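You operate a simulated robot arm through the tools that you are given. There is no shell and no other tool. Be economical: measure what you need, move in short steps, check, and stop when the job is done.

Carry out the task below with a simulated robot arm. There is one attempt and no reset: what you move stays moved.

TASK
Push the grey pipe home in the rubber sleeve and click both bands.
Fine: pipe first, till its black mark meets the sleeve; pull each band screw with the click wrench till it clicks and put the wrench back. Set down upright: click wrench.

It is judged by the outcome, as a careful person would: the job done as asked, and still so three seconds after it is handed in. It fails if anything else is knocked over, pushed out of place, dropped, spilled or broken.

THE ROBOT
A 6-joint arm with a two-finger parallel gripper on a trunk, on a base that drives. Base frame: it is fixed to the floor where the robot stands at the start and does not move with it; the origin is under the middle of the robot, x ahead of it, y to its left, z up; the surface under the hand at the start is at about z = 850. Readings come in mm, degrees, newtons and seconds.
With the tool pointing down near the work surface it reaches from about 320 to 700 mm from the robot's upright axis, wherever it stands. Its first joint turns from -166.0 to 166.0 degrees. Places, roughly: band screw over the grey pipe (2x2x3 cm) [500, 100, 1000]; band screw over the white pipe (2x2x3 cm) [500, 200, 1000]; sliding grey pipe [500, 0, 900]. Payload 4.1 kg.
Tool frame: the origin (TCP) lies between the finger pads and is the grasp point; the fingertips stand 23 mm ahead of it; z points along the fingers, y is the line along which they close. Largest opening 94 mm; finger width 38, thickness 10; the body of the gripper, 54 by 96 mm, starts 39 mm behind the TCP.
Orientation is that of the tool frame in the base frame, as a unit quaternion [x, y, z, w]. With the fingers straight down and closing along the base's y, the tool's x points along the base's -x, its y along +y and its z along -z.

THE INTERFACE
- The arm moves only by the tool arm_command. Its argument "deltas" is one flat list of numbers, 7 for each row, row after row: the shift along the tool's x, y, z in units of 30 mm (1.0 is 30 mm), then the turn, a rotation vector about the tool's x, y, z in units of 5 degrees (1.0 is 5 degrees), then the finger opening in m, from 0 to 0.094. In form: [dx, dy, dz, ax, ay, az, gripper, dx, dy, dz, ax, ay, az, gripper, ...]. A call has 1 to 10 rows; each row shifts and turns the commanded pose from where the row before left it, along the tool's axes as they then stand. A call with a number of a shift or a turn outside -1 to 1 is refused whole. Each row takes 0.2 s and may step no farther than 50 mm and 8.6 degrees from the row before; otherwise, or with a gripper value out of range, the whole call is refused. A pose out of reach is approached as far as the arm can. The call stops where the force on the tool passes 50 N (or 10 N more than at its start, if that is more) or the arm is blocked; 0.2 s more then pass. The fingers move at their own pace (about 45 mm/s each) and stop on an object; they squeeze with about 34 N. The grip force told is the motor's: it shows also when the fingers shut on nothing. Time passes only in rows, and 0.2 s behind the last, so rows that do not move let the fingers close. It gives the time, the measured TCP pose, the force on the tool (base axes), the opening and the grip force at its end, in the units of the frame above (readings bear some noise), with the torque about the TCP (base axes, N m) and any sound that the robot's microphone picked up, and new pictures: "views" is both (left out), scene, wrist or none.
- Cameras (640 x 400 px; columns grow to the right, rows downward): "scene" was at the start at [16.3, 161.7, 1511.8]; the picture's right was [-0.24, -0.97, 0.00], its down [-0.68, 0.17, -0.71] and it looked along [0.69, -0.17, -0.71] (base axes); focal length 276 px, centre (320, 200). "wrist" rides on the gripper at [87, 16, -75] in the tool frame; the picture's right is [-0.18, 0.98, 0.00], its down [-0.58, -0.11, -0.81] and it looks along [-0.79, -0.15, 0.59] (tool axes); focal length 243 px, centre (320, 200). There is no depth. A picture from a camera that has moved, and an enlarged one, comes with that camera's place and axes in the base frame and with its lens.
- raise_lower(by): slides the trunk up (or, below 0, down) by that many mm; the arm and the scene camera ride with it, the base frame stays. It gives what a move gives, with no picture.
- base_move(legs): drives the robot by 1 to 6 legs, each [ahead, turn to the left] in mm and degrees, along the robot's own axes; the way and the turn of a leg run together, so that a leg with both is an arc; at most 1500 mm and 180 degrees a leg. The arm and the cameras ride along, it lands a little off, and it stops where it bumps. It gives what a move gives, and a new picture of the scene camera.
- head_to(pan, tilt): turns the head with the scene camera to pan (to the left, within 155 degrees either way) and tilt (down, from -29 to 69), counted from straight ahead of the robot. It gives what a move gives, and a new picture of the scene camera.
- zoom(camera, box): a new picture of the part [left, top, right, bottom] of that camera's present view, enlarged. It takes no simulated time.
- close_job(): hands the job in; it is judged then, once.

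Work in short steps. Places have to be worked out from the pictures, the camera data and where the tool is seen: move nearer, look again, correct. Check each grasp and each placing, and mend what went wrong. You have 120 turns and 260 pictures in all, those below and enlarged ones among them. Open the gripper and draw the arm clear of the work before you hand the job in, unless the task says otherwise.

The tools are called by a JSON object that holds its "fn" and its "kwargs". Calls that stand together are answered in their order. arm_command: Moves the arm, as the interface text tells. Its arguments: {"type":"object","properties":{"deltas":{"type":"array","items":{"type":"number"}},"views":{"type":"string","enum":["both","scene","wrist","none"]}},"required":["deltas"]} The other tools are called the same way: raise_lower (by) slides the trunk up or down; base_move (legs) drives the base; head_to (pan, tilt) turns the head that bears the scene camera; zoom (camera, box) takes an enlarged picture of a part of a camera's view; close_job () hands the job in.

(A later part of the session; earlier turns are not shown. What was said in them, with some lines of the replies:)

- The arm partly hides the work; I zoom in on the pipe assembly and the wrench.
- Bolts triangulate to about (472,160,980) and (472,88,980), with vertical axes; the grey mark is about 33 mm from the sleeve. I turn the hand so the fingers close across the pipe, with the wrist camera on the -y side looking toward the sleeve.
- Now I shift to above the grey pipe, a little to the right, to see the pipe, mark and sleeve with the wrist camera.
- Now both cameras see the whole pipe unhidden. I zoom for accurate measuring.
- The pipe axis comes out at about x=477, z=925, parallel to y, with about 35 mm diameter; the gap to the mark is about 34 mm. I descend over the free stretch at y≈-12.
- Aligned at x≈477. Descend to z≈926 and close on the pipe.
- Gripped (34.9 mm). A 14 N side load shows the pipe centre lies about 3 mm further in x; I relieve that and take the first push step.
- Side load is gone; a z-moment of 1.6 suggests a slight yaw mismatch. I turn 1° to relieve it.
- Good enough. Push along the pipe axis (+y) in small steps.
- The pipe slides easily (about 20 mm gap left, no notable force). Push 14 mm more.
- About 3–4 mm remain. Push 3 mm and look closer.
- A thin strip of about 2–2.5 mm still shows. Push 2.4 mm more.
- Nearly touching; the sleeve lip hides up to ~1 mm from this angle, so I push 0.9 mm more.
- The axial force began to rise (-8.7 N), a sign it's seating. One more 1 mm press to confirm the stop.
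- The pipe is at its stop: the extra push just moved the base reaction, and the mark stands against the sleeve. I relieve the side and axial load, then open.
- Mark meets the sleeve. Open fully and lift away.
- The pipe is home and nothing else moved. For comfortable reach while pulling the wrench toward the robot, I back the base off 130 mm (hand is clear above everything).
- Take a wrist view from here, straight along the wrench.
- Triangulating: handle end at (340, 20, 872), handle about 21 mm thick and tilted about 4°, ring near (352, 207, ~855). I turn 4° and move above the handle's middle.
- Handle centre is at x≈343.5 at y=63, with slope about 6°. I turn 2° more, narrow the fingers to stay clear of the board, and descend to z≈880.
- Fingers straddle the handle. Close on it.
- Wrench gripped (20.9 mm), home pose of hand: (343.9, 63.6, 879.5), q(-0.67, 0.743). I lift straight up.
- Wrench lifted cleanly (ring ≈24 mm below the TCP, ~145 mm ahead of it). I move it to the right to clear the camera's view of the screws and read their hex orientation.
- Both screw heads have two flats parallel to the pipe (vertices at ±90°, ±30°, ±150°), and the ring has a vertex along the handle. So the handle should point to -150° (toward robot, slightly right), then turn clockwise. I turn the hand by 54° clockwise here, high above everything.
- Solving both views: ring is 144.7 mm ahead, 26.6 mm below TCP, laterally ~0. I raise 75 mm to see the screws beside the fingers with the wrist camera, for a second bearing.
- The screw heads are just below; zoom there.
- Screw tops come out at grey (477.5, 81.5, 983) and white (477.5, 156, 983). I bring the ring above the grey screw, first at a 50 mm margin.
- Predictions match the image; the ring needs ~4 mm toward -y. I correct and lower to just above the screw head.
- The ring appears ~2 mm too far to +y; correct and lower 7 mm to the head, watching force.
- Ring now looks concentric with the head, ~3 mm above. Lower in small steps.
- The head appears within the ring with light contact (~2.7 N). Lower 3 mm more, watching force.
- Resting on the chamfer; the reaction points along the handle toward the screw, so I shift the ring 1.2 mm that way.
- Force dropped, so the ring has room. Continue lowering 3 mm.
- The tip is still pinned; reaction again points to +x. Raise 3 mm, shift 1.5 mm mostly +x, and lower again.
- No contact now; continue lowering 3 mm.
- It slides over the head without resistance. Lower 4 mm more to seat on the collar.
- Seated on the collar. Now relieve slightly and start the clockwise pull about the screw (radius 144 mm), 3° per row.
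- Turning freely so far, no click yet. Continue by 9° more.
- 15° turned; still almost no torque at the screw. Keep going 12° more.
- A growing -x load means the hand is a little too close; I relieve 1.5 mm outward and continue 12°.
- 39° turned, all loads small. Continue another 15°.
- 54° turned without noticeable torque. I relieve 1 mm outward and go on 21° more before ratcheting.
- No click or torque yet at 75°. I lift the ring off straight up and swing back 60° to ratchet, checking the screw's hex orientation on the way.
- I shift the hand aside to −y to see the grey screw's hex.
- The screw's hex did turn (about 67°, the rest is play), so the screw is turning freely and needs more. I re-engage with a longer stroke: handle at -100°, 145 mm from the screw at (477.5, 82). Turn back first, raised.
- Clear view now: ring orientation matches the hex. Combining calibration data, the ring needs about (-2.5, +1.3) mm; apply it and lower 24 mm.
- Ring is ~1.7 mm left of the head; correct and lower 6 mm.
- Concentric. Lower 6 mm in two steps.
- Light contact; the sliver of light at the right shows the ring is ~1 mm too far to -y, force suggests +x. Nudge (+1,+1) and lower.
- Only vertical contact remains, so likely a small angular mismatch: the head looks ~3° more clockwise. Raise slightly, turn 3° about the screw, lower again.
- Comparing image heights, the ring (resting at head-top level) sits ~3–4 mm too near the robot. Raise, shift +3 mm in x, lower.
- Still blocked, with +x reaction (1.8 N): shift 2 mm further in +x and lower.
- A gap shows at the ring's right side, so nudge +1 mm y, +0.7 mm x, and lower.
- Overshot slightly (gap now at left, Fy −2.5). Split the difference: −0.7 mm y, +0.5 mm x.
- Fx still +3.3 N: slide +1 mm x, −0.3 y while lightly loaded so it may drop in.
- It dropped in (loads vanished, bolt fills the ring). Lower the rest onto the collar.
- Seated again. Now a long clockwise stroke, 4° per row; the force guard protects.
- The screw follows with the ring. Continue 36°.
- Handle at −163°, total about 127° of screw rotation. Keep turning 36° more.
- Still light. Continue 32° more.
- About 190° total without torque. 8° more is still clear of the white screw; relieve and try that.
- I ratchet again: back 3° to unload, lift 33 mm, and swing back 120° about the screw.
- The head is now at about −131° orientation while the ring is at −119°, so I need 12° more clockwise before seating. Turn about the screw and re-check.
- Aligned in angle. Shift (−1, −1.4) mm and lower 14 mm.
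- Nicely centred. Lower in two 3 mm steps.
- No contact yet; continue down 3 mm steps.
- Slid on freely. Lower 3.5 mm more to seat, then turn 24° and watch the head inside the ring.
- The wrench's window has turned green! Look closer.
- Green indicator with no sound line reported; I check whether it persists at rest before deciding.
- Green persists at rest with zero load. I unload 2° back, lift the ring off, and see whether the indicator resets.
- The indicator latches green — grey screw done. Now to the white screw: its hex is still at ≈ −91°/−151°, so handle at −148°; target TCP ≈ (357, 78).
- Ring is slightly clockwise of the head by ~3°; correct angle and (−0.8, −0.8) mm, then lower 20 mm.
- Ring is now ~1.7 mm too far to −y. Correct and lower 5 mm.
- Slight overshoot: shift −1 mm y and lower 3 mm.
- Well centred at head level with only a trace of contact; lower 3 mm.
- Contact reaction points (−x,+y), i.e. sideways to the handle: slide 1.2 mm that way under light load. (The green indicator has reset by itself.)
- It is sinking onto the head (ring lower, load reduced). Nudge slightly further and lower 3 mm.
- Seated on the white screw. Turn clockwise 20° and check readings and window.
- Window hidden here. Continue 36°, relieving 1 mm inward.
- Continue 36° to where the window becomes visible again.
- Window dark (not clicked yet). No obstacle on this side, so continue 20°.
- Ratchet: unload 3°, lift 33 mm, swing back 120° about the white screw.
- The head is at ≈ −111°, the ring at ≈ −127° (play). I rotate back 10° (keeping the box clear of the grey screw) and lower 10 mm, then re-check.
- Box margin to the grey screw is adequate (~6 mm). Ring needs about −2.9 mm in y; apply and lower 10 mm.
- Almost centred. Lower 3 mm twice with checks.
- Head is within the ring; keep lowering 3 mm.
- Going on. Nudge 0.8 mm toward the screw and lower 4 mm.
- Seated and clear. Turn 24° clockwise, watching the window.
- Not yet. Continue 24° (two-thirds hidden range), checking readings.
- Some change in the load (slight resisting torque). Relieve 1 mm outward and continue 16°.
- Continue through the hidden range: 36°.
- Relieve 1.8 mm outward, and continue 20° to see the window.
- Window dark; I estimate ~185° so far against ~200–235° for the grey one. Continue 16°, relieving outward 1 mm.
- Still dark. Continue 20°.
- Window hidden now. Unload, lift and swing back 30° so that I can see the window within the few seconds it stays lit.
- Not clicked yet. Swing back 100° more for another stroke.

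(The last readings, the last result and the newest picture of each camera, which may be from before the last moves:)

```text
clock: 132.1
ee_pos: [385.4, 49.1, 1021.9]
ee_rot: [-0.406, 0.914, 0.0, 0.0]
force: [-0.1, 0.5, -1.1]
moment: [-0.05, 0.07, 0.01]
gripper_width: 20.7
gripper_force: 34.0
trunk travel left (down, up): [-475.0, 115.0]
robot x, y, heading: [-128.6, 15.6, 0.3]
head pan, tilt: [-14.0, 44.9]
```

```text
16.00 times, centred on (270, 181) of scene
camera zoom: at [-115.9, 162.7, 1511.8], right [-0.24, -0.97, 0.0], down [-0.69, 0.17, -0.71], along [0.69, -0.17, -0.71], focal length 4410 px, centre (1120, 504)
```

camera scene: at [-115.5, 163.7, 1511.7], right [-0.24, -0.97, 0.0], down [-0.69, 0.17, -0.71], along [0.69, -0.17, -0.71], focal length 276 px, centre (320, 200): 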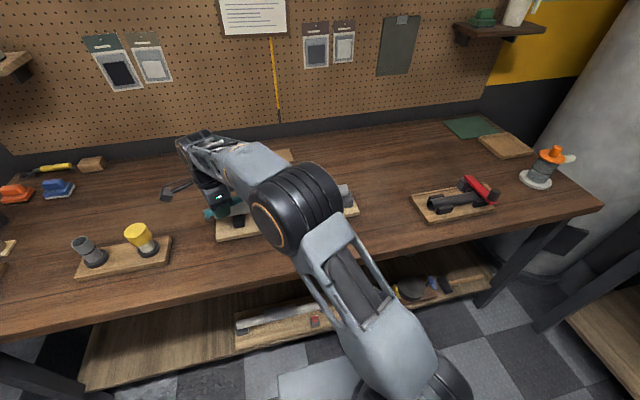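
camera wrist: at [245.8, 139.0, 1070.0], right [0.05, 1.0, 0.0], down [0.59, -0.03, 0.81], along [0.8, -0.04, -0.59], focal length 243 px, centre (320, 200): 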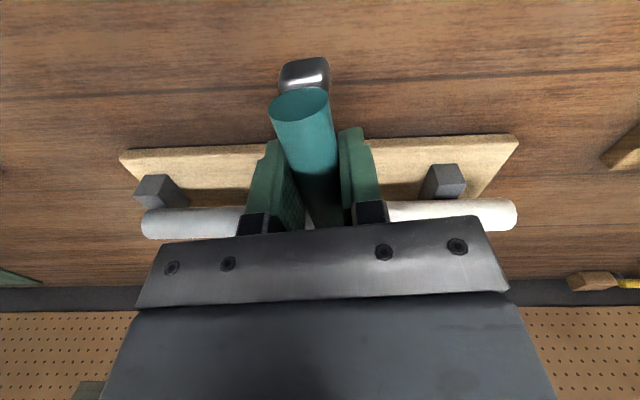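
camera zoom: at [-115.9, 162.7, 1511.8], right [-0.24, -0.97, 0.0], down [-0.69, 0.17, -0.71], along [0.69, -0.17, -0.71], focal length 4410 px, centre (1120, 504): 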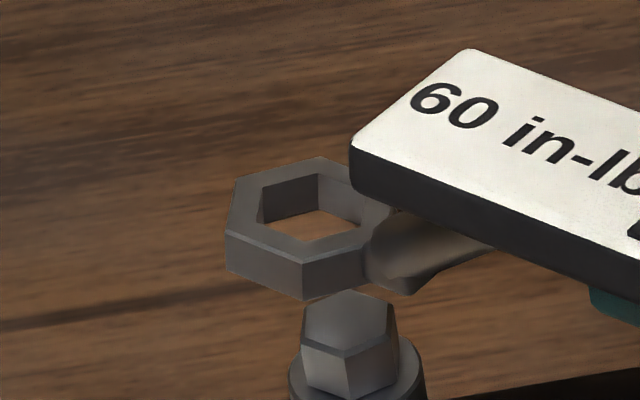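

Head at ≈ −128°. Rotate back 5°, shift about −3.3 mm in y, lower 12 mm.

{"fn": "arm_command", "kwargs": {"deltas": [-0.026, -0.427, 0, 0, 0, -1, 0.01, 0.104, -0.045, 0, 0, 0, 0, 0.01, 0, 0, 0.4, 0, 0, 0, 0.01, 0, 0, 0, 0, 0, 0, 0.01], "views": "none"}}

{"fn": "zoom", "kwargs": {"camera": "scene", "box": [254, 172, 286, 196]}}

```text
clock: 133.1
ee_pos: [393.0, 37.5, 1008.9]
ee_rot: [-0.446, 0.895, 0.0, 0.0]
force: [-0.1, 0.5, -1.5]
moment: [-0.04, 0.02, -0.02]
gripper_width: 20.8
gripper_force: 34.2
trunk travel left (down, up): [-475.0, 115.0]
robot x, y, heading: [-135.1, 16.7, 0.2]
head pan, tilt: [-14.0, 44.9]
```

```text
16.00 times, centred on (270, 184) of scene
camera zoom: at [-115.9, 162.8, 1511.8], right [-0.24, -0.97, 0.0], down [-0.69, 0.17, -0.71], along [0.69, -0.17, -0.71], focal length 4410 px, centre (1120, 456)
```

zoom: 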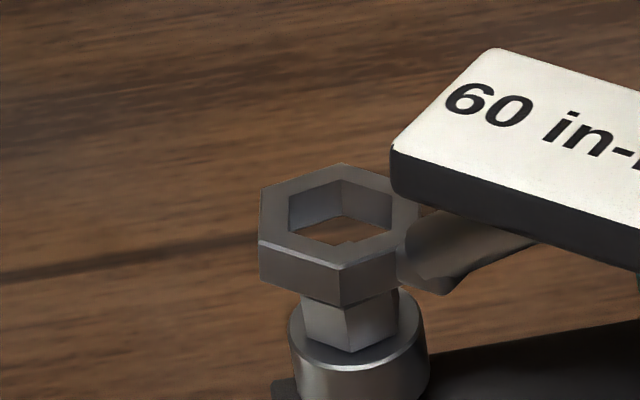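

Centred. Lower 6 mm, then check.

{"fn": "arm_command", "kwargs": {"deltas": [0.01, 0, 0.1, 0, 0, 0, 0.01, 0, 0, 0.1, 0, 0, 0, 0.01, 0, 0, 0, 0, 0, 0, 0.01], "views": "none"}}

{"fn": "arm_command", "kwargs": {"deltas": [0, 0, 0.1, 0, 0, 0, 0.01, 0, 0, 0, 0, 0, 0, 0.01], "views": "none"}}

{"fn": "zoom", "kwargs": {"camera": "scene", "box": [256, 175, 280, 193]}}

```text
clock: 133.9
ee_pos: [392.7, 37.9, 1003.2]
ee_rot: [-0.447, 0.895, 0.0, 0.0]
force: [0.3, -0.1, -0.9]
moment: [-0.02, 0.03, 0.01]
gripper_width: 21.0
gripper_force: 33.7
trunk travel left (down, up): [-475.0, 115.0]
robot x, y, heading: [-129.9, 15.6, 0.3]
head pan, tilt: [-14.0, 44.9]
```

```text
clock: 134.5
ee_pos: [393.0, 38.7, 1001.3]
ee_rot: [-0.445, 0.895, 0.0, 0.001]
force: [3.7, 1.7, -0.1]
moment: [0.15, -0.17, -0.31]
gripper_width: 20.9
gripper_force: 33.5
trunk travel left (down, up): [-475.0, 115.0]
robot x, y, heading: [-130.4, 18.6, 0.2]
head pan, tilt: [-14.0, 44.9]
```

```text
16.00 times, centred on (268, 184) of scene
camera zoom: at [-115.6, 163.0, 1511.8], right [-0.24, -0.97, 0.0], down [-0.69, 0.17, -0.71], along [0.69, -0.17, -0.71], focal length 4410 px, centre (1152, 456)
```

zoom: 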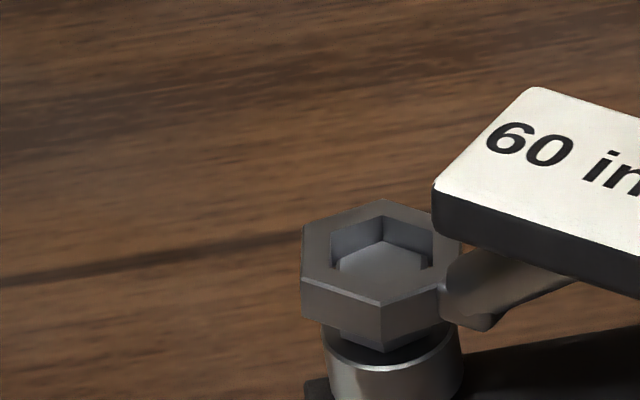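

Sliding on. Nudge toward +x and seat fully.

{"fn": "arm_command", "kwargs": {"deltas": [-0.026, -0.018, 0.08, 0, 0, 0, 0.01, 0, 0, 0.08, 0, 0, 0, 0.01, 0, 0, 0, 0, 0, 0, 0.01], "views": "none"}}

{"fn": "arm_command", "kwargs": {"deltas": [-0.006, 0.342, 0, 0, 0, 0.8, 0.01, -0.006, 0.342, 0, 0, 0, 0.8, 0.01, -0.006, 0.342, 0, 0, 0, 0.8, 0.01, 0, 0, 0, 0, 0, 0, 0.01], "views": "none"}}

{"fn": "zoom", "kwargs": {"camera": "scene", "box": [250, 171, 314, 219]}}

```text
clock: 135.3
ee_pos: [392.7, 38.6, 994.1]
ee_rot: [-0.445, 0.895, 0.0, -0.001]
force: [2.3, 0.1, -1.0]
moment: [0.05, -0.04, -0.27]
gripper_width: 20.6
gripper_force: 33.9
trunk travel left (down, up): [-475.0, 115.0]
robot x, y, heading: [-131.7, 16.9, 0.2]
head pan, tilt: [-14.0, 44.9]
```

```text
clock: 136.3
ee_pos: [370.6, 58.2, 995.8]
ee_rot: [-0.35, 0.937, 0.0, -0.001]
force: [2.1, 2.7, -0.7]
moment: [-0.01, 0.01, 0.03]
gripper_width: 20.9
gripper_force: 34.1
trunk travel left (down, up): [-475.0, 115.0]
robot x, y, heading: [-132.1, 15.4, 0.2]
head pan, tilt: [-14.0, 44.9]
```

```text
8.33 times, centred on (282, 195) of scene
camera zoom: at [-115.7, 163.2, 1511.8], right [-0.24, -0.97, 0.0], down [-0.69, 0.17, -0.71], along [0.69, -0.17, -0.71], focal length 2297 px, centre (637, 242)
```

zoom: 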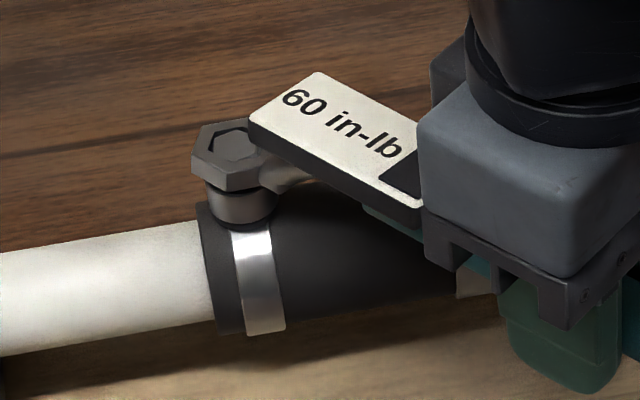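

Not yet; turn 8° more and look.

{"fn": "arm_command", "kwargs": {"deltas": [-0.006, 0.342, 0, 0, 0, 0.8, 0.01, -0.006, 0.342, 0, 0, 0, 0.8, 0.01, 0, 0, 0, 0, 0, 0, 0.01], "views": "none"}}

{"fn": "zoom", "kwargs": {"camera": "scene", "box": [250, 171, 314, 219]}}

```text
clock: 137.1
ee_pos: [356.4, 75.4, 994.7]
ee_rot: [-0.282, 0.959, 0.0, 0.0]
force: [8.6, 3.6, -0.6]
moment: [0.02, -0.17, -0.14]
gripper_width: 20.9
gripper_force: 33.6
trunk travel left (down, up): [-475.0, 115.0]
robot x, y, heading: [-133.3, 13.5, 0.4]
head pan, tilt: [-14.0, 44.9]
```

```text
8.33 times, centred on (282, 195) of scene
camera zoom: at [-115.0, 163.3, 1511.8], right [-0.24, -0.97, 0.0], down [-0.69, 0.17, -0.71], along [0.69, -0.17, -0.71], focal length 2297 px, centre (637, 242)
```

zoom: 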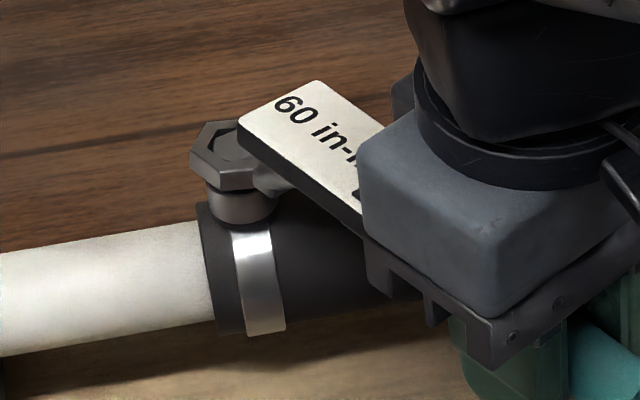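

Relieve inward and continue 12°.

{"fn": "arm_command", "kwargs": {"deltas": [-0.04, 0, 0, 0, 0, 0, 0.01, -0.006, 0.342, 0, 0, 0, 0.8, 0.01, -0.006, 0.342, 0, 0, 0, 0.8, 0.01, -0.006, 0.342, 0, 0, 0, 0.8, 0.01, 0, 0, 0, 0, 0, 0, 0.01], "views": "none"}}

{"fn": "zoom", "kwargs": {"camera": "scene", "box": [250, 171, 314, 219]}}

```text
clock: 138.3
ee_pos: [342.1, 102.8, 995.0]
ee_rot: [-0.183, 0.983, 0.0, 0.0]
force: [-7.1, 1.1, 3.0]
moment: [0.14, -0.46, 0.71]
gripper_width: 21.1
gripper_force: 34.4
trunk travel left (down, up): [-475.0, 115.0]
robot x, y, heading: [-134.0, 12.2, 0.1]
head pan, tilt: [-14.0, 44.9]
```

```text
8.33 times, centred on (282, 195) of scene
camera zoom: at [-117.5, 162.9, 1511.8], right [-0.24, -0.97, 0.0], down [-0.69, 0.17, -0.71], along [0.69, -0.17, -0.71], focal length 2297 px, centre (637, 242)
```

zoom: 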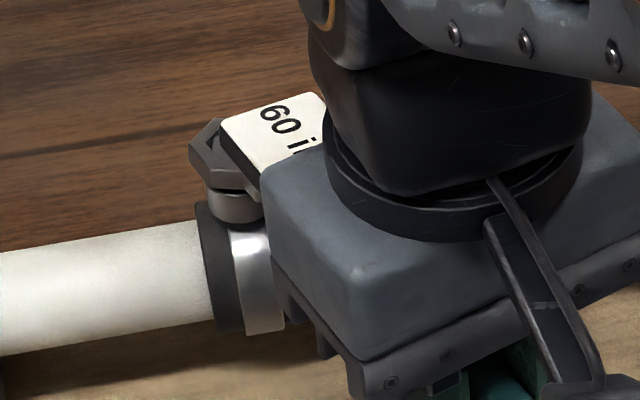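

Readings stay mild. Continue 32° (guarded), then the window comes into view with the next 28°.

{"fn": "arm_command", "kwargs": {"deltas": [0.04, 0, 0, 0, 0, 0, 0.01, -0.006, 0.342, 0, 0, 0, 0.8, 0.01, -0.006, 0.342, 0, 0, 0, 0.8, 0.01, -0.006, 0.342, 0, 0, 0, 0.8, 0.01, -0.006, 0.342, 0, 0, 0, 0.8, 0.01, -0.006, 0.342, 0, 0, 0, 0.8, 0.01, -0.006, 0.342, 0, 0, 0, 0.8, 0.01, -0.006, 0.342, 0, 0, 0, 0.8, 0.01, 0, 0, 0, 0, 0, 0, 0.01], "views": "none"}}

{"fn": "zoom", "kwargs": {"camera": "scene", "box": [220, 165, 300, 225]}}

```text
clock: 140.3
ee_pos: [333.1, 174.5, 996.7]
ee_rot: [0.062, 0.998, 0.0, 0.0]
force: [0.4, 0.3, -0.1]
moment: [-0.01, 0.04, -0.02]
gripper_width: 20.8
gripper_force: 34.3
trunk travel left (down, up): [-475.0, 115.0]
robot x, y, heading: [-129.2, 18.5, 0.3]
head pan, tilt: [-14.0, 44.9]
```

```text
6.67 times, centred on (260, 195) of scene
camera zoom: at [-116.0, 162.9, 1511.8], right [-0.24, -0.97, 0.0], down [-0.69, 0.17, -0.71], along [0.69, -0.17, -0.71], focal length 1837 px, centre (720, 233)
```

zoom: 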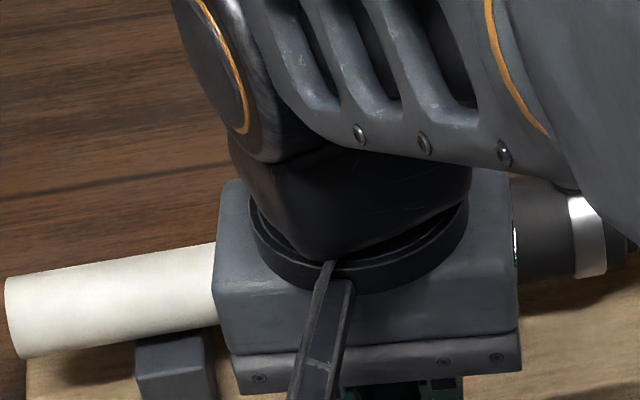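

All loads dropped to zero, just as after the grey screw's click. Lift off and swing back 40° quickly to see the window.

{"fn": "arm_command", "kwargs": {"deltas": [0, 0, -0.4, 0, 0, 0, 0.01, 0, 0, -0.7, 0, 0, 0, 0.01, -0.026, -0.427, 0, 0, 0, -1, 0.01, -0.026, -0.427, 0, 0, 0, -1, 0.01, -0.026, -0.427, 0, 0, 0, -1, 0.01, -0.026, -0.427, 0, 0, 0, -1, 0.01, -0.026, -0.427, 0, 0, 0, -1, 0.01, -0.026, -0.427, 0, 0, 0, -1, 0.01, -0.026, -0.427, 0, 0, 0, -1, 0.01, -0.026, -0.427, 0, 0, 0, -1, 0.01], "views": "none"}}

{"fn": "arm_command", "kwargs": {"deltas": [-0.026, -0.427, 0, 0, 0, -1, 0.01], "views": "none"}}

{"fn": "zoom", "kwargs": {"camera": "scene", "box": [250, 160, 314, 208]}}

```text
clock: 142.5
ee_pos: [357.4, 74.0, 1030.3]
ee_rot: [-0.285, 0.958, 0.0, 0.0]
force: [0.7, 0.1, -1.2]
moment: [0.0, 0.03, 0.02]
gripper_width: 20.9
gripper_force: 34.3
trunk travel left (down, up): [-475.0, 115.0]
robot x, y, heading: [-130.0, 17.1, 0.4]
head pan, tilt: [-14.0, 44.9]
```

```text
clock: 142.9
ee_pos: [364.4, 64.7, 1028.8]
ee_rot: [-0.325, 0.946, 0.0, 0.0]
force: [0.1, 1.3, -1.1]
moment: [-0.06, 0.02, 0.0]
gripper_width: 20.9
gripper_force: 34.2
trunk travel left (down, up): [-475.0, 115.0]
robot x, y, heading: [-131.4, 13.8, 0.3]
head pan, tilt: [-14.0, 44.9]
```

```text
8.33 times, centred on (282, 184) of scene
camera zoom: at [-116.1, 162.9, 1511.8], right [-0.24, -0.97, 0.0], down [-0.69, 0.17, -0.71], along [0.69, -0.17, -0.71], focal length 2297 px, centre (637, 333)
```

zoom: 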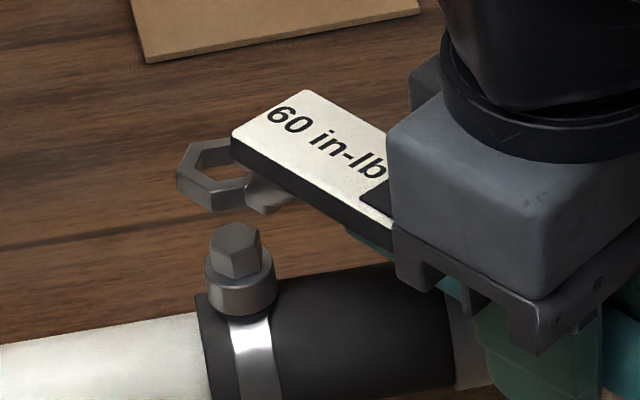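

Not clicked yet. Zoom on the head for orientation to re-seat right here.

{"fn": "zoom", "kwargs": {"camera": "scene", "box": [254, 169, 286, 193]}}

```text
16.00 times, centred on (270, 181) of scene
camera zoom: at [-116.1, 162.9, 1511.8], right [-0.24, -0.97, 0.0], down [-0.69, 0.17, -0.71], along [0.69, -0.17, -0.71], focal length 4410 px, centre (1120, 504)
```

zoom: 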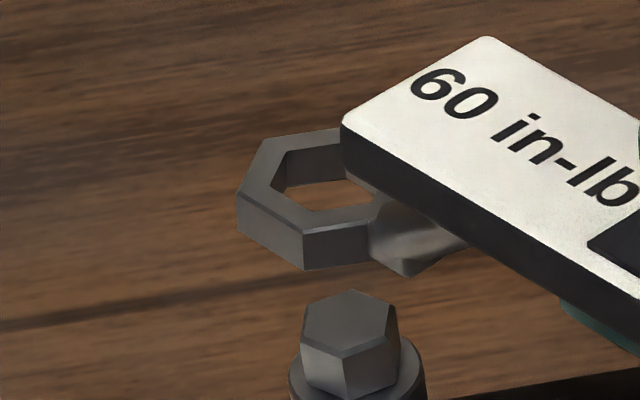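

The head is at ≈ −134°. Using the last seat's coordinates, I set the handle to −131° with TCP at (384.4, 45.1), and lower to just above the head.

{"fn": "arm_command", "kwargs": {"deltas": [0, 0, 0, 0, 0, -0.75, 0.01, 0, 0, 0, 0, 0, -0.75, 0.01, 0, 0, 0, 0, 0, -0.7, 0.01, 0.028, -0.467, 0, 0, 0, 0, 0.01, 0.028, -0.467, 0, 0, 0, 0, 0.01, 0, 0, 0.35, 0, 0, 0, 0.01, 0, 0, 0.38, 0, 0, 0, 0.01, 0, 0, 0, 0, 0, 0, 0.01], "views": "none"}}

{"fn": "zoom", "kwargs": {"camera": "scene", "box": [254, 172, 286, 196]}}

```text
clock: 144.7
ee_pos: [386.1, 46.4, 1004.2]
ee_rot: [-0.415, 0.91, 0.0, 0.0]
force: [-0.2, -0.6, -1.1]
moment: [-0.05, 0.03, 0.0]
gripper_width: 21.0
gripper_force: 33.9
trunk travel left (down, up): [-475.0, 115.0]
robot x, y, heading: [-134.2, 17.0, 0.4]
head pan, tilt: [-14.0, 44.9]
```

```text
16.00 times, centred on (270, 184) of scene
camera zoom: at [-115.9, 162.8, 1511.8], right [-0.24, -0.97, 0.0], down [-0.69, 0.17, -0.71], along [0.69, -0.17, -0.71], focal length 4410 px, centre (1120, 456)
```

zoom: 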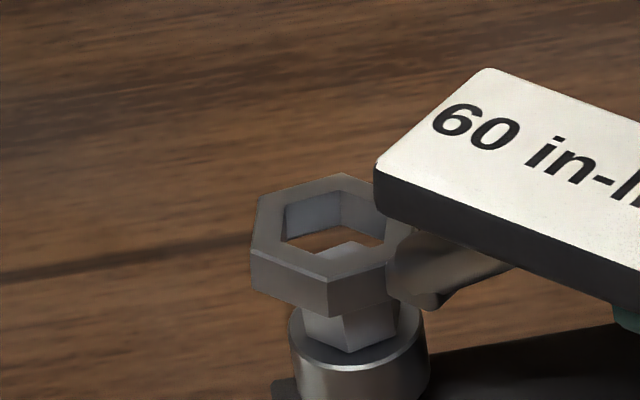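

Ring is 2.4 mm too far to +y. Correct, lower 6 mm.

{"fn": "arm_command", "kwargs": {"deltas": [0.067, -0.045, 0, 0, 0, 0, 0.01, 0, 0, 0.1, 0, 0, 0, 0.01, 0, 0, 0.08, 0, 0, 0, 0.01, 0, 0, 0, 0, 0, 0, 0.01], "views": "none"}}

{"fn": "zoom", "kwargs": {"camera": "scene", "box": [256, 175, 280, 193]}}

```text
clock: 145.7
ee_pos: [384.4, 43.1, 1001.7]
ee_rot: [-0.414, 0.91, 0.0, 0.0]
force: [1.4, 1.2, 0.0]
moment: [0.11, -0.08, -0.05]
gripper_width: 21.0
gripper_force: 34.0
trunk travel left (down, up): [-475.0, 115.0]
robot x, y, heading: [-132.9, 15.7, 0.3]
head pan, tilt: [-14.0, 44.9]
```

```text
16.00 times, centred on (268, 184) of scene
camera zoom: at [-115.9, 163.0, 1511.8], right [-0.24, -0.97, 0.0], down [-0.69, 0.17, -0.71], along [0.69, -0.17, -0.71], focal length 4410 px, centre (1152, 456)
```

zoom: 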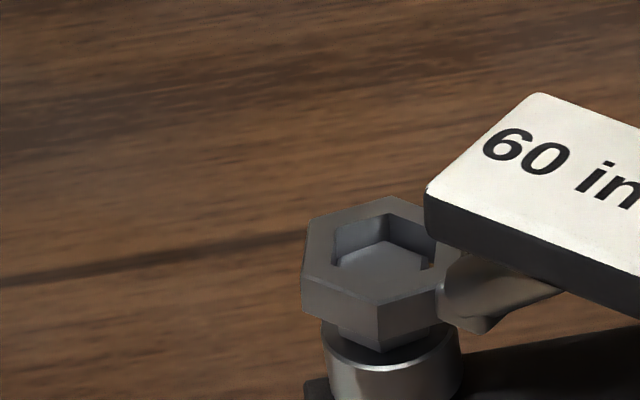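

It's on. Seat fully (slight down pressure) and turn 20°, as with the grey screw.

{"fn": "arm_command", "kwargs": {"deltas": [-0.025, 0, 0.1, 0, 0, 0, 0.01, 0, 0, 0.12, 0, 0, 0, 0.01, 0, 0, 0, 0, 0, 0, 0.01], "views": "none"}}

{"fn": "arm_command", "kwargs": {"deltas": [-0.006, 0.342, 0, 0, 0, 0.8, 0.01, -0.006, 0.342, 0, 0, 0, 0.8, 0.01, -0.006, 0.342, 0, 0, 0, 0.8, 0.01, -0.006, 0.342, 0, 0, 0, 0.8, 0.01, 0, 0, 0, 0, 0, 0, 0.01], "views": "none"}}

{"fn": "zoom", "kwargs": {"camera": "scene", "box": [250, 171, 314, 219]}}

```text
clock: 146.5
ee_pos: [385.6, 44.1, 994.3]
ee_rot: [-0.415, 0.91, 0.0, 0.001]
force: [-1.0, 0.2, -0.7]
moment: [-0.03, 0.03, 0.05]
gripper_width: 20.9
gripper_force: 33.9
trunk travel left (down, up): [-475.0, 115.0]
robot x, y, heading: [-132.1, 18.5, 0.2]
head pan, tilt: [-14.0, 44.9]
```

```text
clock: 147.7
ee_pos: [357.4, 75.6, 994.4]
ee_rot: [-0.283, 0.959, 0.001, -0.001]
force: [-5.7, 2.0, -2.8]
moment: [-0.17, 0.34, 0.81]
gripper_width: 21.2
gripper_force: 34.1
trunk travel left (down, up): [-475.0, 115.0]
robot x, y, heading: [-130.2, 13.4, 0.3]
head pan, tilt: [-14.0, 44.9]
```

```text
8.33 times, centred on (282, 195) of scene
camera zoom: at [-116.6, 163.2, 1511.7], right [-0.24, -0.97, 0.0], down [-0.69, 0.17, -0.71], along [0.69, -0.17, -0.71], focal length 2297 px, centre (637, 242)
```

zoom: 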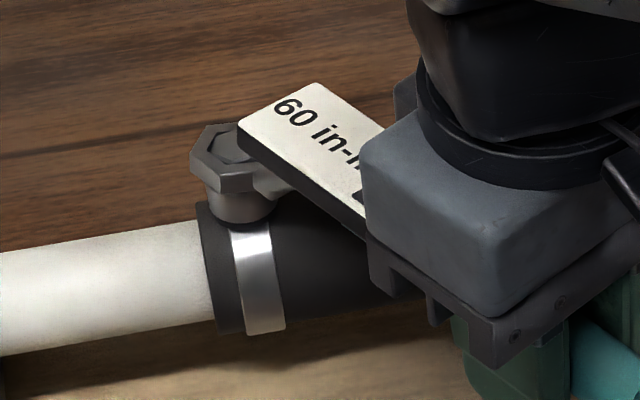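

No click yet. Continue the stroke through the hidden range (72°, guarded) and look at the window at its end, all within its lit time.

{"fn": "arm_command", "kwargs": {"deltas": [0.035, 0, 0, 0, 0, 0, 0.01, -0.006, 0.342, 0, 0, 0, 0.8, 0.01, -0.006, 0.342, 0, 0, 0, 0.8, 0.01, -0.006, 0.342, 0, 0, 0, 0.8, 0.01, -0.006, 0.342, 0, 0, 0, 0.8, 0.01, -0.006, 0.342, 0, 0, 0, 0.8, 0.01, -0.006, 0.342, 0, 0, 0, 0.8, 0.01, -0.006, 0.342, 0, 0, 0, 0.8, 0.01, -0.006, 0.342, 0, 0, 0, 0.8, 0.01, -0.006, 0.342, 0, 0, 0, 0.8, 0.01], "views": "none"}}

{"fn": "arm_command", "kwargs": {"deltas": [-0.006, 0.342, 0, 0, 0, 0.8, 0.01, -0.006, 0.342, 0, 0, 0, 0.8, 0.01, -0.006, 0.342, 0, 0, 0, 0.8, 0.01, -0.006, 0.342, 0, 0, 0, 0.8, 0.01, -0.006, 0.342, 0, 0, 0, 0.8, 0.01, -0.006, 0.342, 0, 0, 0, 0.8, 0.01, -0.006, 0.342, 0, 0, 0, 0.8, 0.01, -0.006, 0.342, 0, 0, 0, 0.8, 0.01, -0.006, 0.342, 0, 0, 0, 0.8, 0.01, -0.006, 0.342, 0, 0, 0, 0.8, 0.01], "views": "none"}}

{"fn": "zoom", "kwargs": {"camera": "scene", "box": [220, 165, 300, 225]}}

```text
clock: 149.9
ee_pos: [331.3, 162.5, 995.4]
ee_rot: [0.026, 1.0, 0.0, 0.0]
force: [-3.8, 9.1, 2.0]
moment: [0.09, -0.21, 1.4]
gripper_width: 21.1
gripper_force: 34.0
trunk travel left (down, up): [-475.0, 115.0]
robot x, y, heading: [-132.3, 17.7, 0.4]
head pan, tilt: [-14.0, 44.9]
```

```text
clock: 152.1
ee_pos: [368.4, 257.6, 993.4]
ee_rot: [0.367, 0.93, -0.001, 0.0]
force: [-6.6, 12.9, 4.7]
moment: [-0.35, -0.34, 1.11]
gripper_width: 21.3
gripper_force: 33.7
trunk travel left (down, up): [-475.0, 115.0]
robot x, y, heading: [-130.1, 13.4, 0.6]
head pan, tilt: [-14.0, 44.9]
```

```text
6.67 times, centred on (260, 195) of scene
camera zoom: at [-117.7, 164.8, 1511.7], right [-0.24, -0.97, 0.0], down [-0.69, 0.17, -0.71], along [0.69, -0.17, -0.7], focal length 1837 px, centre (720, 233)
```

zoom: 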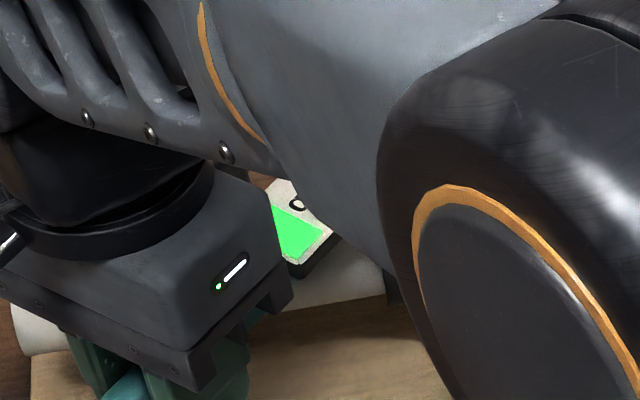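

Green — the white screw has clicked too. Unload, lift off, and carry the wrench back above its place, turning it to its original direction.

{"fn": "arm_command", "kwargs": {"deltas": [0.06, 0, 0, 0, 0, 0, 0.01, 0, 0, -0.4, 0, 0, 0, 0.01, 0, 0, -0.9, 0, 0, 0, 0.01, -0.643, -0.874, 0, 0, 0, 0, 0.01, -0.643, -0.874, 0, 0, 0, 0, 0.01, -0.643, -0.874, 0, 0, 0, 0, 0.01, -0.643, -0.874, 0, 0, 0, 0, 0.01, -0.643, -0.874, 0, 0, 0, 0, 0.01, -0.643, -0.874, 0, 0, 0, 0, 0.01], "views": "none"}}

{"fn": "arm_command", "kwargs": {"deltas": [0, 0, 0, 0, 0, -1, 0.01, 0, 0, 0, 0, 0, -1, 0.01, 0, 0, 0, 0, 0, -1, 0.01, 0, 0, 0, 0, 0, -1, 0.01, 0, 0, 0, 0, 0, -1, 0.01, 0, 0, 0, 0, 0, -1, 0.01, 0, 0, 0, 0, 0, -1, 0.01, 0, 0, 0, 0, 0, -1, 0.01, 0, 0, 0, 0, 0, -1, 0.01, 0, 0, 0, 0, 0, -1, 0.01], "views": "none"}}

{"fn": "arm_command", "kwargs": {"deltas": [0, 0, 0, 0, 0, -1, 0.01, 0, 0, 0, 0, 0, -1, 0.01, 0, 0, 0, 0, 0, -1, 0.01, 0, 0, 0, 0, 0, -1, 0.01, 0, 0, 0, 0, 0, -1, 0.01, 0, 0, 0, 0, 0, -1, 0.01, 0, 0, 0, 0, 0, -1, 0.01, 0, 0, 0, 0, 0, -1, 0.01, 0, 0, 0, 0, 0, -1, 0.01, 0, 0, 0, 0, 0, -1, 0.01], "views": "none"}}

{"fn": "arm_command", "kwargs": {"deltas": [0, 0, 0, 0, 0, -1, 0.01, 0, 0, 0, 0, 0, -1, 0.01, 0, 0, 0, 0, 0, -1, 0.01, 0, 0, 0, 0, 0, -1, 0.01, 0, 0, 0, 0, 0, -1, 0.01, 0, 0, 0, 0, 0, -0.9, 0.01, 0, 0, 0, 0, 0, 0, 0.01], "views": "both"}}

```text
clock: 154.1
ee_pos: [348.1, 64.3, 1034.8]
ee_rot: [0.367, 0.93, 0.0, 0.0]
force: [0.5, 0.4, -1.8]
moment: [-0.01, 0.01, 0.0]
gripper_width: 21.2
gripper_force: 34.1
trunk travel left (down, up): [-475.0, 115.0]
robot x, y, heading: [-128.3, 17.8, 0.1]
head pan, tilt: [-14.0, 44.9]
```

```text
clock: 156.3
ee_pos: [345.8, 62.2, 1035.1]
ee_rot: [-0.06, 0.998, 0.0, 0.0]
force: [4.8, -9.8, 2.8]
moment: [-0.48, -0.83, -1.58]
gripper_width: 25.1
gripper_force: 33.3
trunk travel left (down, up): [-475.0, 115.0]
robot x, y, heading: [-129.4, 14.5, -0.0]
head pan, tilt: [-14.0, 44.9]
```

```text
clock: 158.5
ee_pos: [346.1, 63.1, 1031.4]
ee_rot: [-0.478, 0.878, 0.0, 0.0]
force: [-0.4, -0.5, -0.8]
moment: [-0.03, 0.04, -0.03]
gripper_width: 21.2
gripper_force: 34.0
trunk travel left (down, up): [-475.0, 115.0]
robot x, y, heading: [-130.8, 17.1, 0.3]
head pan, tilt: [-14.0, 44.9]
```

```text
clock: 160.1
ee_pos: [347.3, 61.7, 1032.9]
ee_rot: [-0.686, 0.728, -0.001, 0.0]
force: [0.6, -0.6, -1.0]
moment: [-0.04, -0.02, 0.0]
gripper_width: 21.5
gripper_force: 34.1
trunk travel left (down, up): [-475.0, 115.0]
robot x, y, heading: [-132.0, 18.6, 0.8]
head pan, tilt: [-14.0, 44.9]
camera scene: at [-116.0, 163.0, 1511.8], right [-0.24, -0.97, 0.0], down [-0.69, 0.17, -0.71], along [0.69, -0.17, -0.71], focal length 276 px, centre (320, 200)
camera wrist: at [324.3, -22.8, 1107.8], right [-0.97, 0.24, 0.0], down [0.14, 0.57, 0.81], along [0.2, 0.78, -0.59], focal length 243 px, centre (320, 200)
```

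scene: 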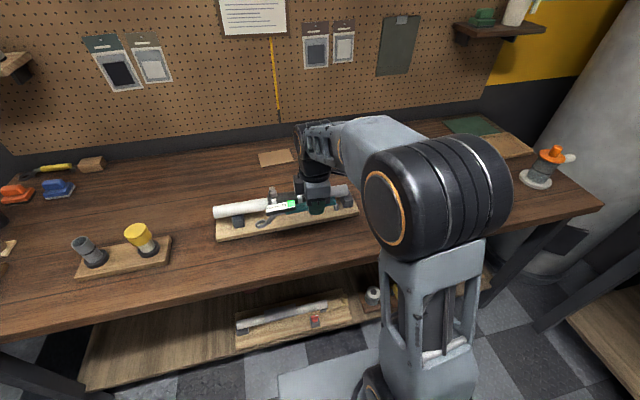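
wrist: 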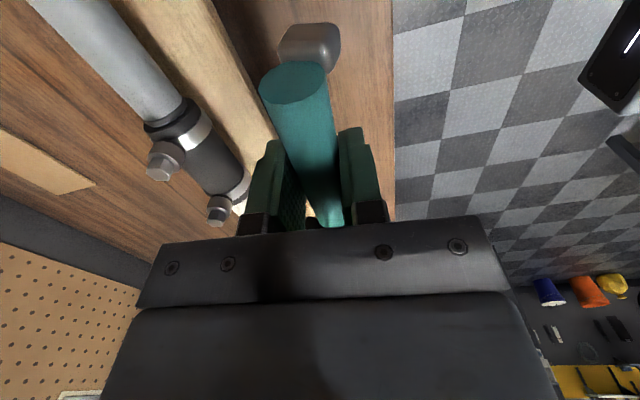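

Something touched the wrench midway in the swing; it tilted in the grip. Zoom to check the wrench and the assembly.

{"fn": "zoom", "kwargs": {"camera": "scene", "box": [200, 165, 368, 270]}}

{"fn": "zoom", "kwargs": {"camera": "scene", "box": [240, 180, 312, 234]}}

```text
3.81 times, centred on (284, 218) of scene
camera zoom: at [-116.0, 163.0, 1511.8], right [-0.24, -0.97, 0.0], down [-0.69, 0.17, -0.71], along [0.69, -0.17, -0.71], focal length 1050 px, centre (457, 133)
```

zoom: 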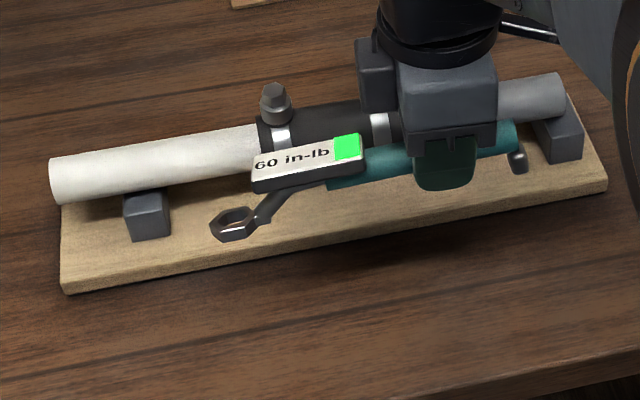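

```text
7.41 times, centred on (276, 207) of scene
camera zoom: at [-116.0, 163.0, 1511.8], right [-0.24, -0.97, 0.0], down [-0.69, 0.17, -0.71], along [0.69, -0.17, -0.71], focal length 2042 px, centre (646, 148)
```

zoom: 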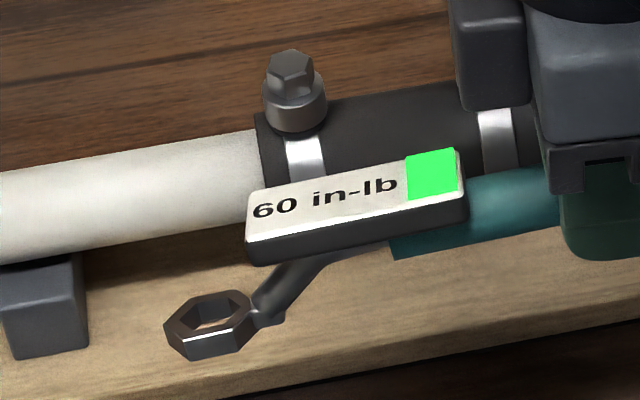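

The assembly is undisturbed, but the wrench has pitched ring-down ~10° in the grip (the ring must have clipped a screw head). Lowering it, the ring will meet the table first and pivot level. Lower to ~z 915 first.

{"fn": "arm_command", "kwargs": {"deltas": [-0.04, 0.1, 0.6, 0, 0, 0.4, 0.01, 0, 0, 0.8, 0, 0, 0, 0.01, 0, 0, 0.8, 0, 0, 0, 0.01, 0, 0, 0.8, 0, 0, 0, 0.01, 0, 0, 0.8, 0, 0, 0, 0.01, 0, 0, 0.1, 0, 0, 0, 0.01, 0, 0, 0, 0, 0, 0, 0.01], "views": "none"}}

{"fn": "zoom", "kwargs": {"camera": "scene", "box": [230, 195, 342, 279]}}

```text
clock: 161.7
ee_pos: [341.5, 62.1, 914.9]
ee_rot: [-0.673, 0.74, 0.0, 0.001]
force: [-0.1, 0.0, -1.7]
moment: [-0.03, 0.02, -0.01]
gripper_width: 21.2
gripper_force: 34.0
trunk travel left (down, up): [-475.0, 115.0]
robot x, y, heading: [-136.1, 20.1, 0.3]
head pan, tilt: [-14.0, 44.9]
```

```text
4.76 times, centred on (286, 237) of scene
camera zoom: at [-116.1, 163.0, 1511.8], right [-0.24, -0.97, 0.0], down [-0.69, 0.17, -0.71], along [0.69, -0.17, -0.71], focal length 1312 px, centre (482, 24)
```

zoom: 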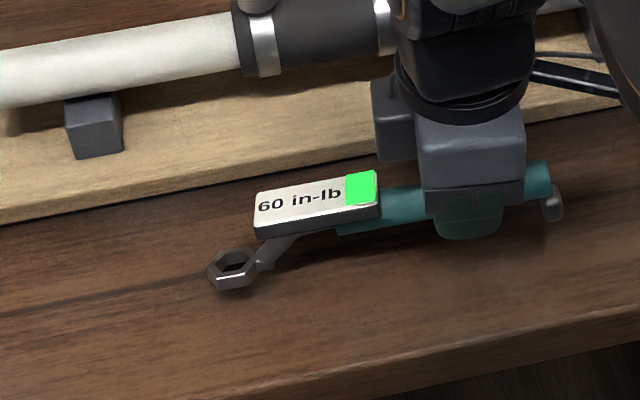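

Not touching yet. Lower slowly to ~z 883, letting the ring pivot on the table.

{"fn": "arm_command", "kwargs": {"deltas": [0, 0, 0.18, 0, 0, 0, 0.01, 0, 0, 0.18, 0, 0, 0, 0.01, 0, 0, 0.18, 0, 0, 0, 0.01, 0, 0, 0.18, 0, 0, 0, 0.01, 0, 0, 0.18, 0, 0, 0, 0.01, 0, 0, 0.17, 0, 0, 0, 0.01, 0, 0, 0, 0, 0, 0, 0.01], "views": "none"}}

{"fn": "zoom", "kwargs": {"camera": "scene", "box": [230, 195, 342, 279]}}

```text
clock: 163.3
ee_pos: [341.9, 61.9, 884.9]
ee_rot: [-0.672, 0.74, 0.0, -0.001]
force: [-1.6, -2.4, 7.2]
moment: [0.97, -0.14, 0.01]
gripper_width: 21.5
gripper_force: 33.8
trunk travel left (down, up): [-475.0, 115.0]
robot x, y, heading: [-136.4, 13.7, 0.0]
head pan, tilt: [-14.0, 44.9]
```

```text
4.76 times, centred on (286, 237) of scene
camera zoom: at [-116.7, 162.4, 1511.9], right [-0.24, -0.97, 0.0], down [-0.69, 0.17, -0.71], along [0.69, -0.17, -0.71], focal length 1312 px, centre (482, 24)
```

zoom: 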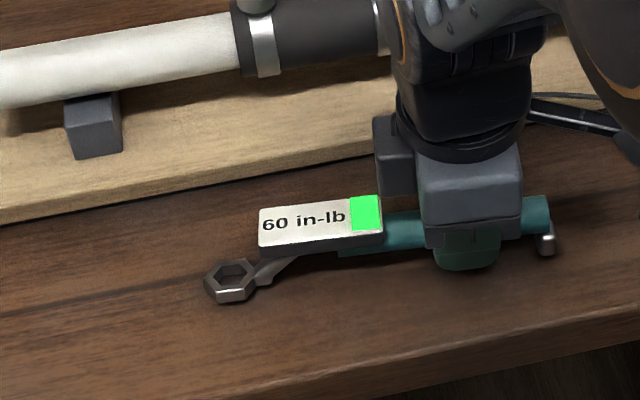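

It pivots level as intended. Lower another 6 mm.

{"fn": "arm_command", "kwargs": {"deltas": [0, 0, 0.1, 0, 0, 0, 0.01, 0, 0, 0.1, 0, 0, 0, 0.01, 0, 0, 0, 0, 0, 0, 0.01], "views": "none"}}

{"fn": "zoom", "kwargs": {"camera": "scene", "box": [230, 195, 342, 279]}}

```text
clock: 164.1
ee_pos: [341.5, 63.2, 880.2]
ee_rot: [-0.672, 0.741, -0.001, 0.002]
force: [-5.2, -2.5, 25.0]
moment: [-0.1, 0.03, 0.18]
gripper_width: 21.2
gripper_force: 34.0
trunk travel left (down, up): [-475.0, 115.0]
robot x, y, heading: [-131.8, 17.6, 0.5]
head pan, tilt: [-14.0, 44.9]
```

```text
4.76 times, centred on (286, 237) of scene
camera zoom: at [-118.5, 162.4, 1512.0], right [-0.24, -0.97, 0.0], down [-0.68, 0.17, -0.71], along [0.69, -0.17, -0.7], focal length 1312 px, centre (482, 24)
```

zoom: 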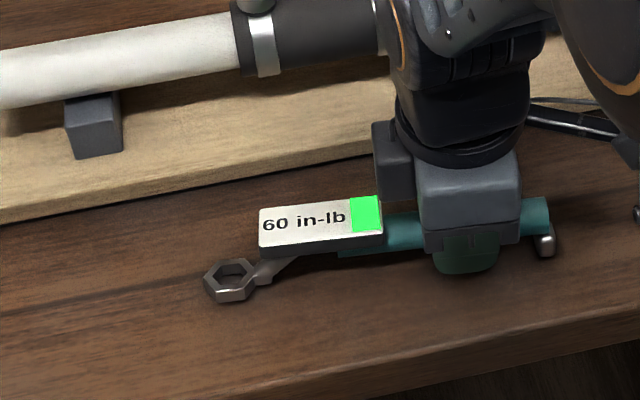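

Both ends rest on the table (25 N). Ease 1.5 mm, open the fingers to 60 mm, and lift straight up.

{"fn": "arm_command", "kwargs": {"deltas": [0, 0, -0.05, 0, 0, 0, 0.01, 0, 0, 0, 0, 0, 0, 0.03, 0, 0, 0, 0, 0, 0, 0.06, 0, 0, 0, 0, 0, 0, 0.06, 0, 0, 0, 0, 0, 0, 0.06, 0, 0, -0.5, 0, 0, 0, 0.06, 0, 0, -0.9, 0, 0, 0, 0.06, 0, 0, -0.9, 0, 0, 0, 0.06, 0, 0, -0.9, 0, 0, 0, 0.06, 0, 0, -0.9, 0, 0, 0, 0.06], "views": "none"}}

{"fn": "arm_command", "kwargs": {"deltas": [0.9, 0, -0.3, 0, 0, 0, 0.06, 0.9, 0, -0.3, 0, 0, 0, 0.06, 0.9, 0, -0.3, 0, 0, 0, 0.06, 0.9, 0, 0, 0, 0, 0, 0.06, 0.9, 0, 0, 0, 0, 0, 0.06, 0.9, 0, 0, 0, 0, 0, 0.06], "views": "scene"}}

{"fn": "zoom", "kwargs": {"camera": "scene", "box": [200, 170, 368, 275]}}

```text
clock: 166.3
ee_pos: [344.4, 65.6, 1002.0]
ee_rot: [-0.672, 0.74, 0.001, 0.0]
force: [0.0, -0.6, -0.8]
moment: [0.01, 0.03, -0.04]
gripper_width: 60.2
gripper_force: 0.1
trunk travel left (down, up): [-475.0, 115.0]
robot x, y, heading: [-133.5, 14.0, 0.3]
head pan, tilt: [-14.0, 44.9]
```

```text
clock: 167.7
ee_pos: [325.2, -97.2, 1029.3]
ee_rot: [-0.671, 0.741, 0.001, 0.0]
force: [0.0, 0.1, 0.6]
moment: [-0.01, 0.02, 0.0]
gripper_width: 60.2
gripper_force: 0.0
trunk travel left (down, up): [-475.0, 115.0]
robot x, y, heading: [-132.9, 16.9, 0.4]
head pan, tilt: [-14.0, 44.9]
camera scene: at [-116.1, 162.7, 1511.8], right [-0.24, -0.97, 0.0], down [-0.69, 0.17, -0.71], along [0.69, -0.17, -0.71], focal length 276 px, centre (320, 200)
```

scene: 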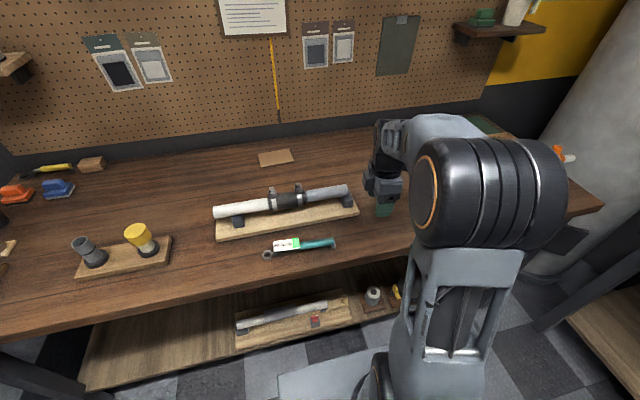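

```text
3.81 times, centred on (284, 222) of scene
camera zoom: at [-116.1, 162.7, 1511.8], right [-0.24, -0.97, 0.0], down [-0.69, 0.17, -0.71], along [0.69, -0.17, -0.71], focal length 1050 px, centre (457, 114)
```

zoom: 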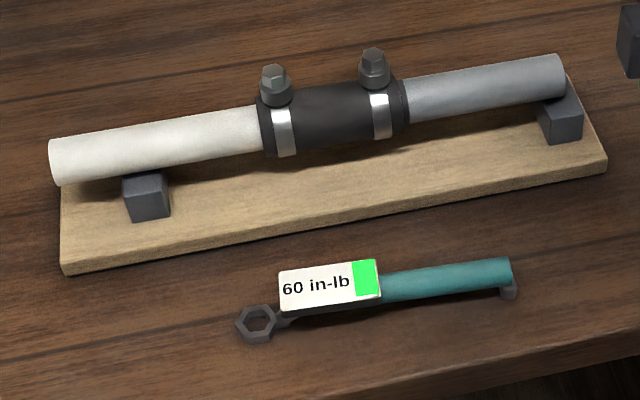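

The wrench lies upright in its place. The window is green, the pipe mark sits at the sleeve, nothing else has moved, and the gripper is open and clear, so I hand in.

{"fn": "close_job", "kwargs": {}}

```text
The job is handed in.
```

The job is handed in: the grey pipe is pushed home with its black mark at the sleeve, both band screws are tightened until the wrench window turned green, and the click wrench is back in its place, upright.

- **Clicks:** the microphone never reported a click sound, so I took the green window as the click for each screw.
- **White-pipe screw:** the wrench may have turned past the click, because the hand hid the window during that stroke.
- **Bump on the way back:** the wrench touched something and tilted in the grip. I saw nothing out of place afterwards, and it levelled when I set it down.
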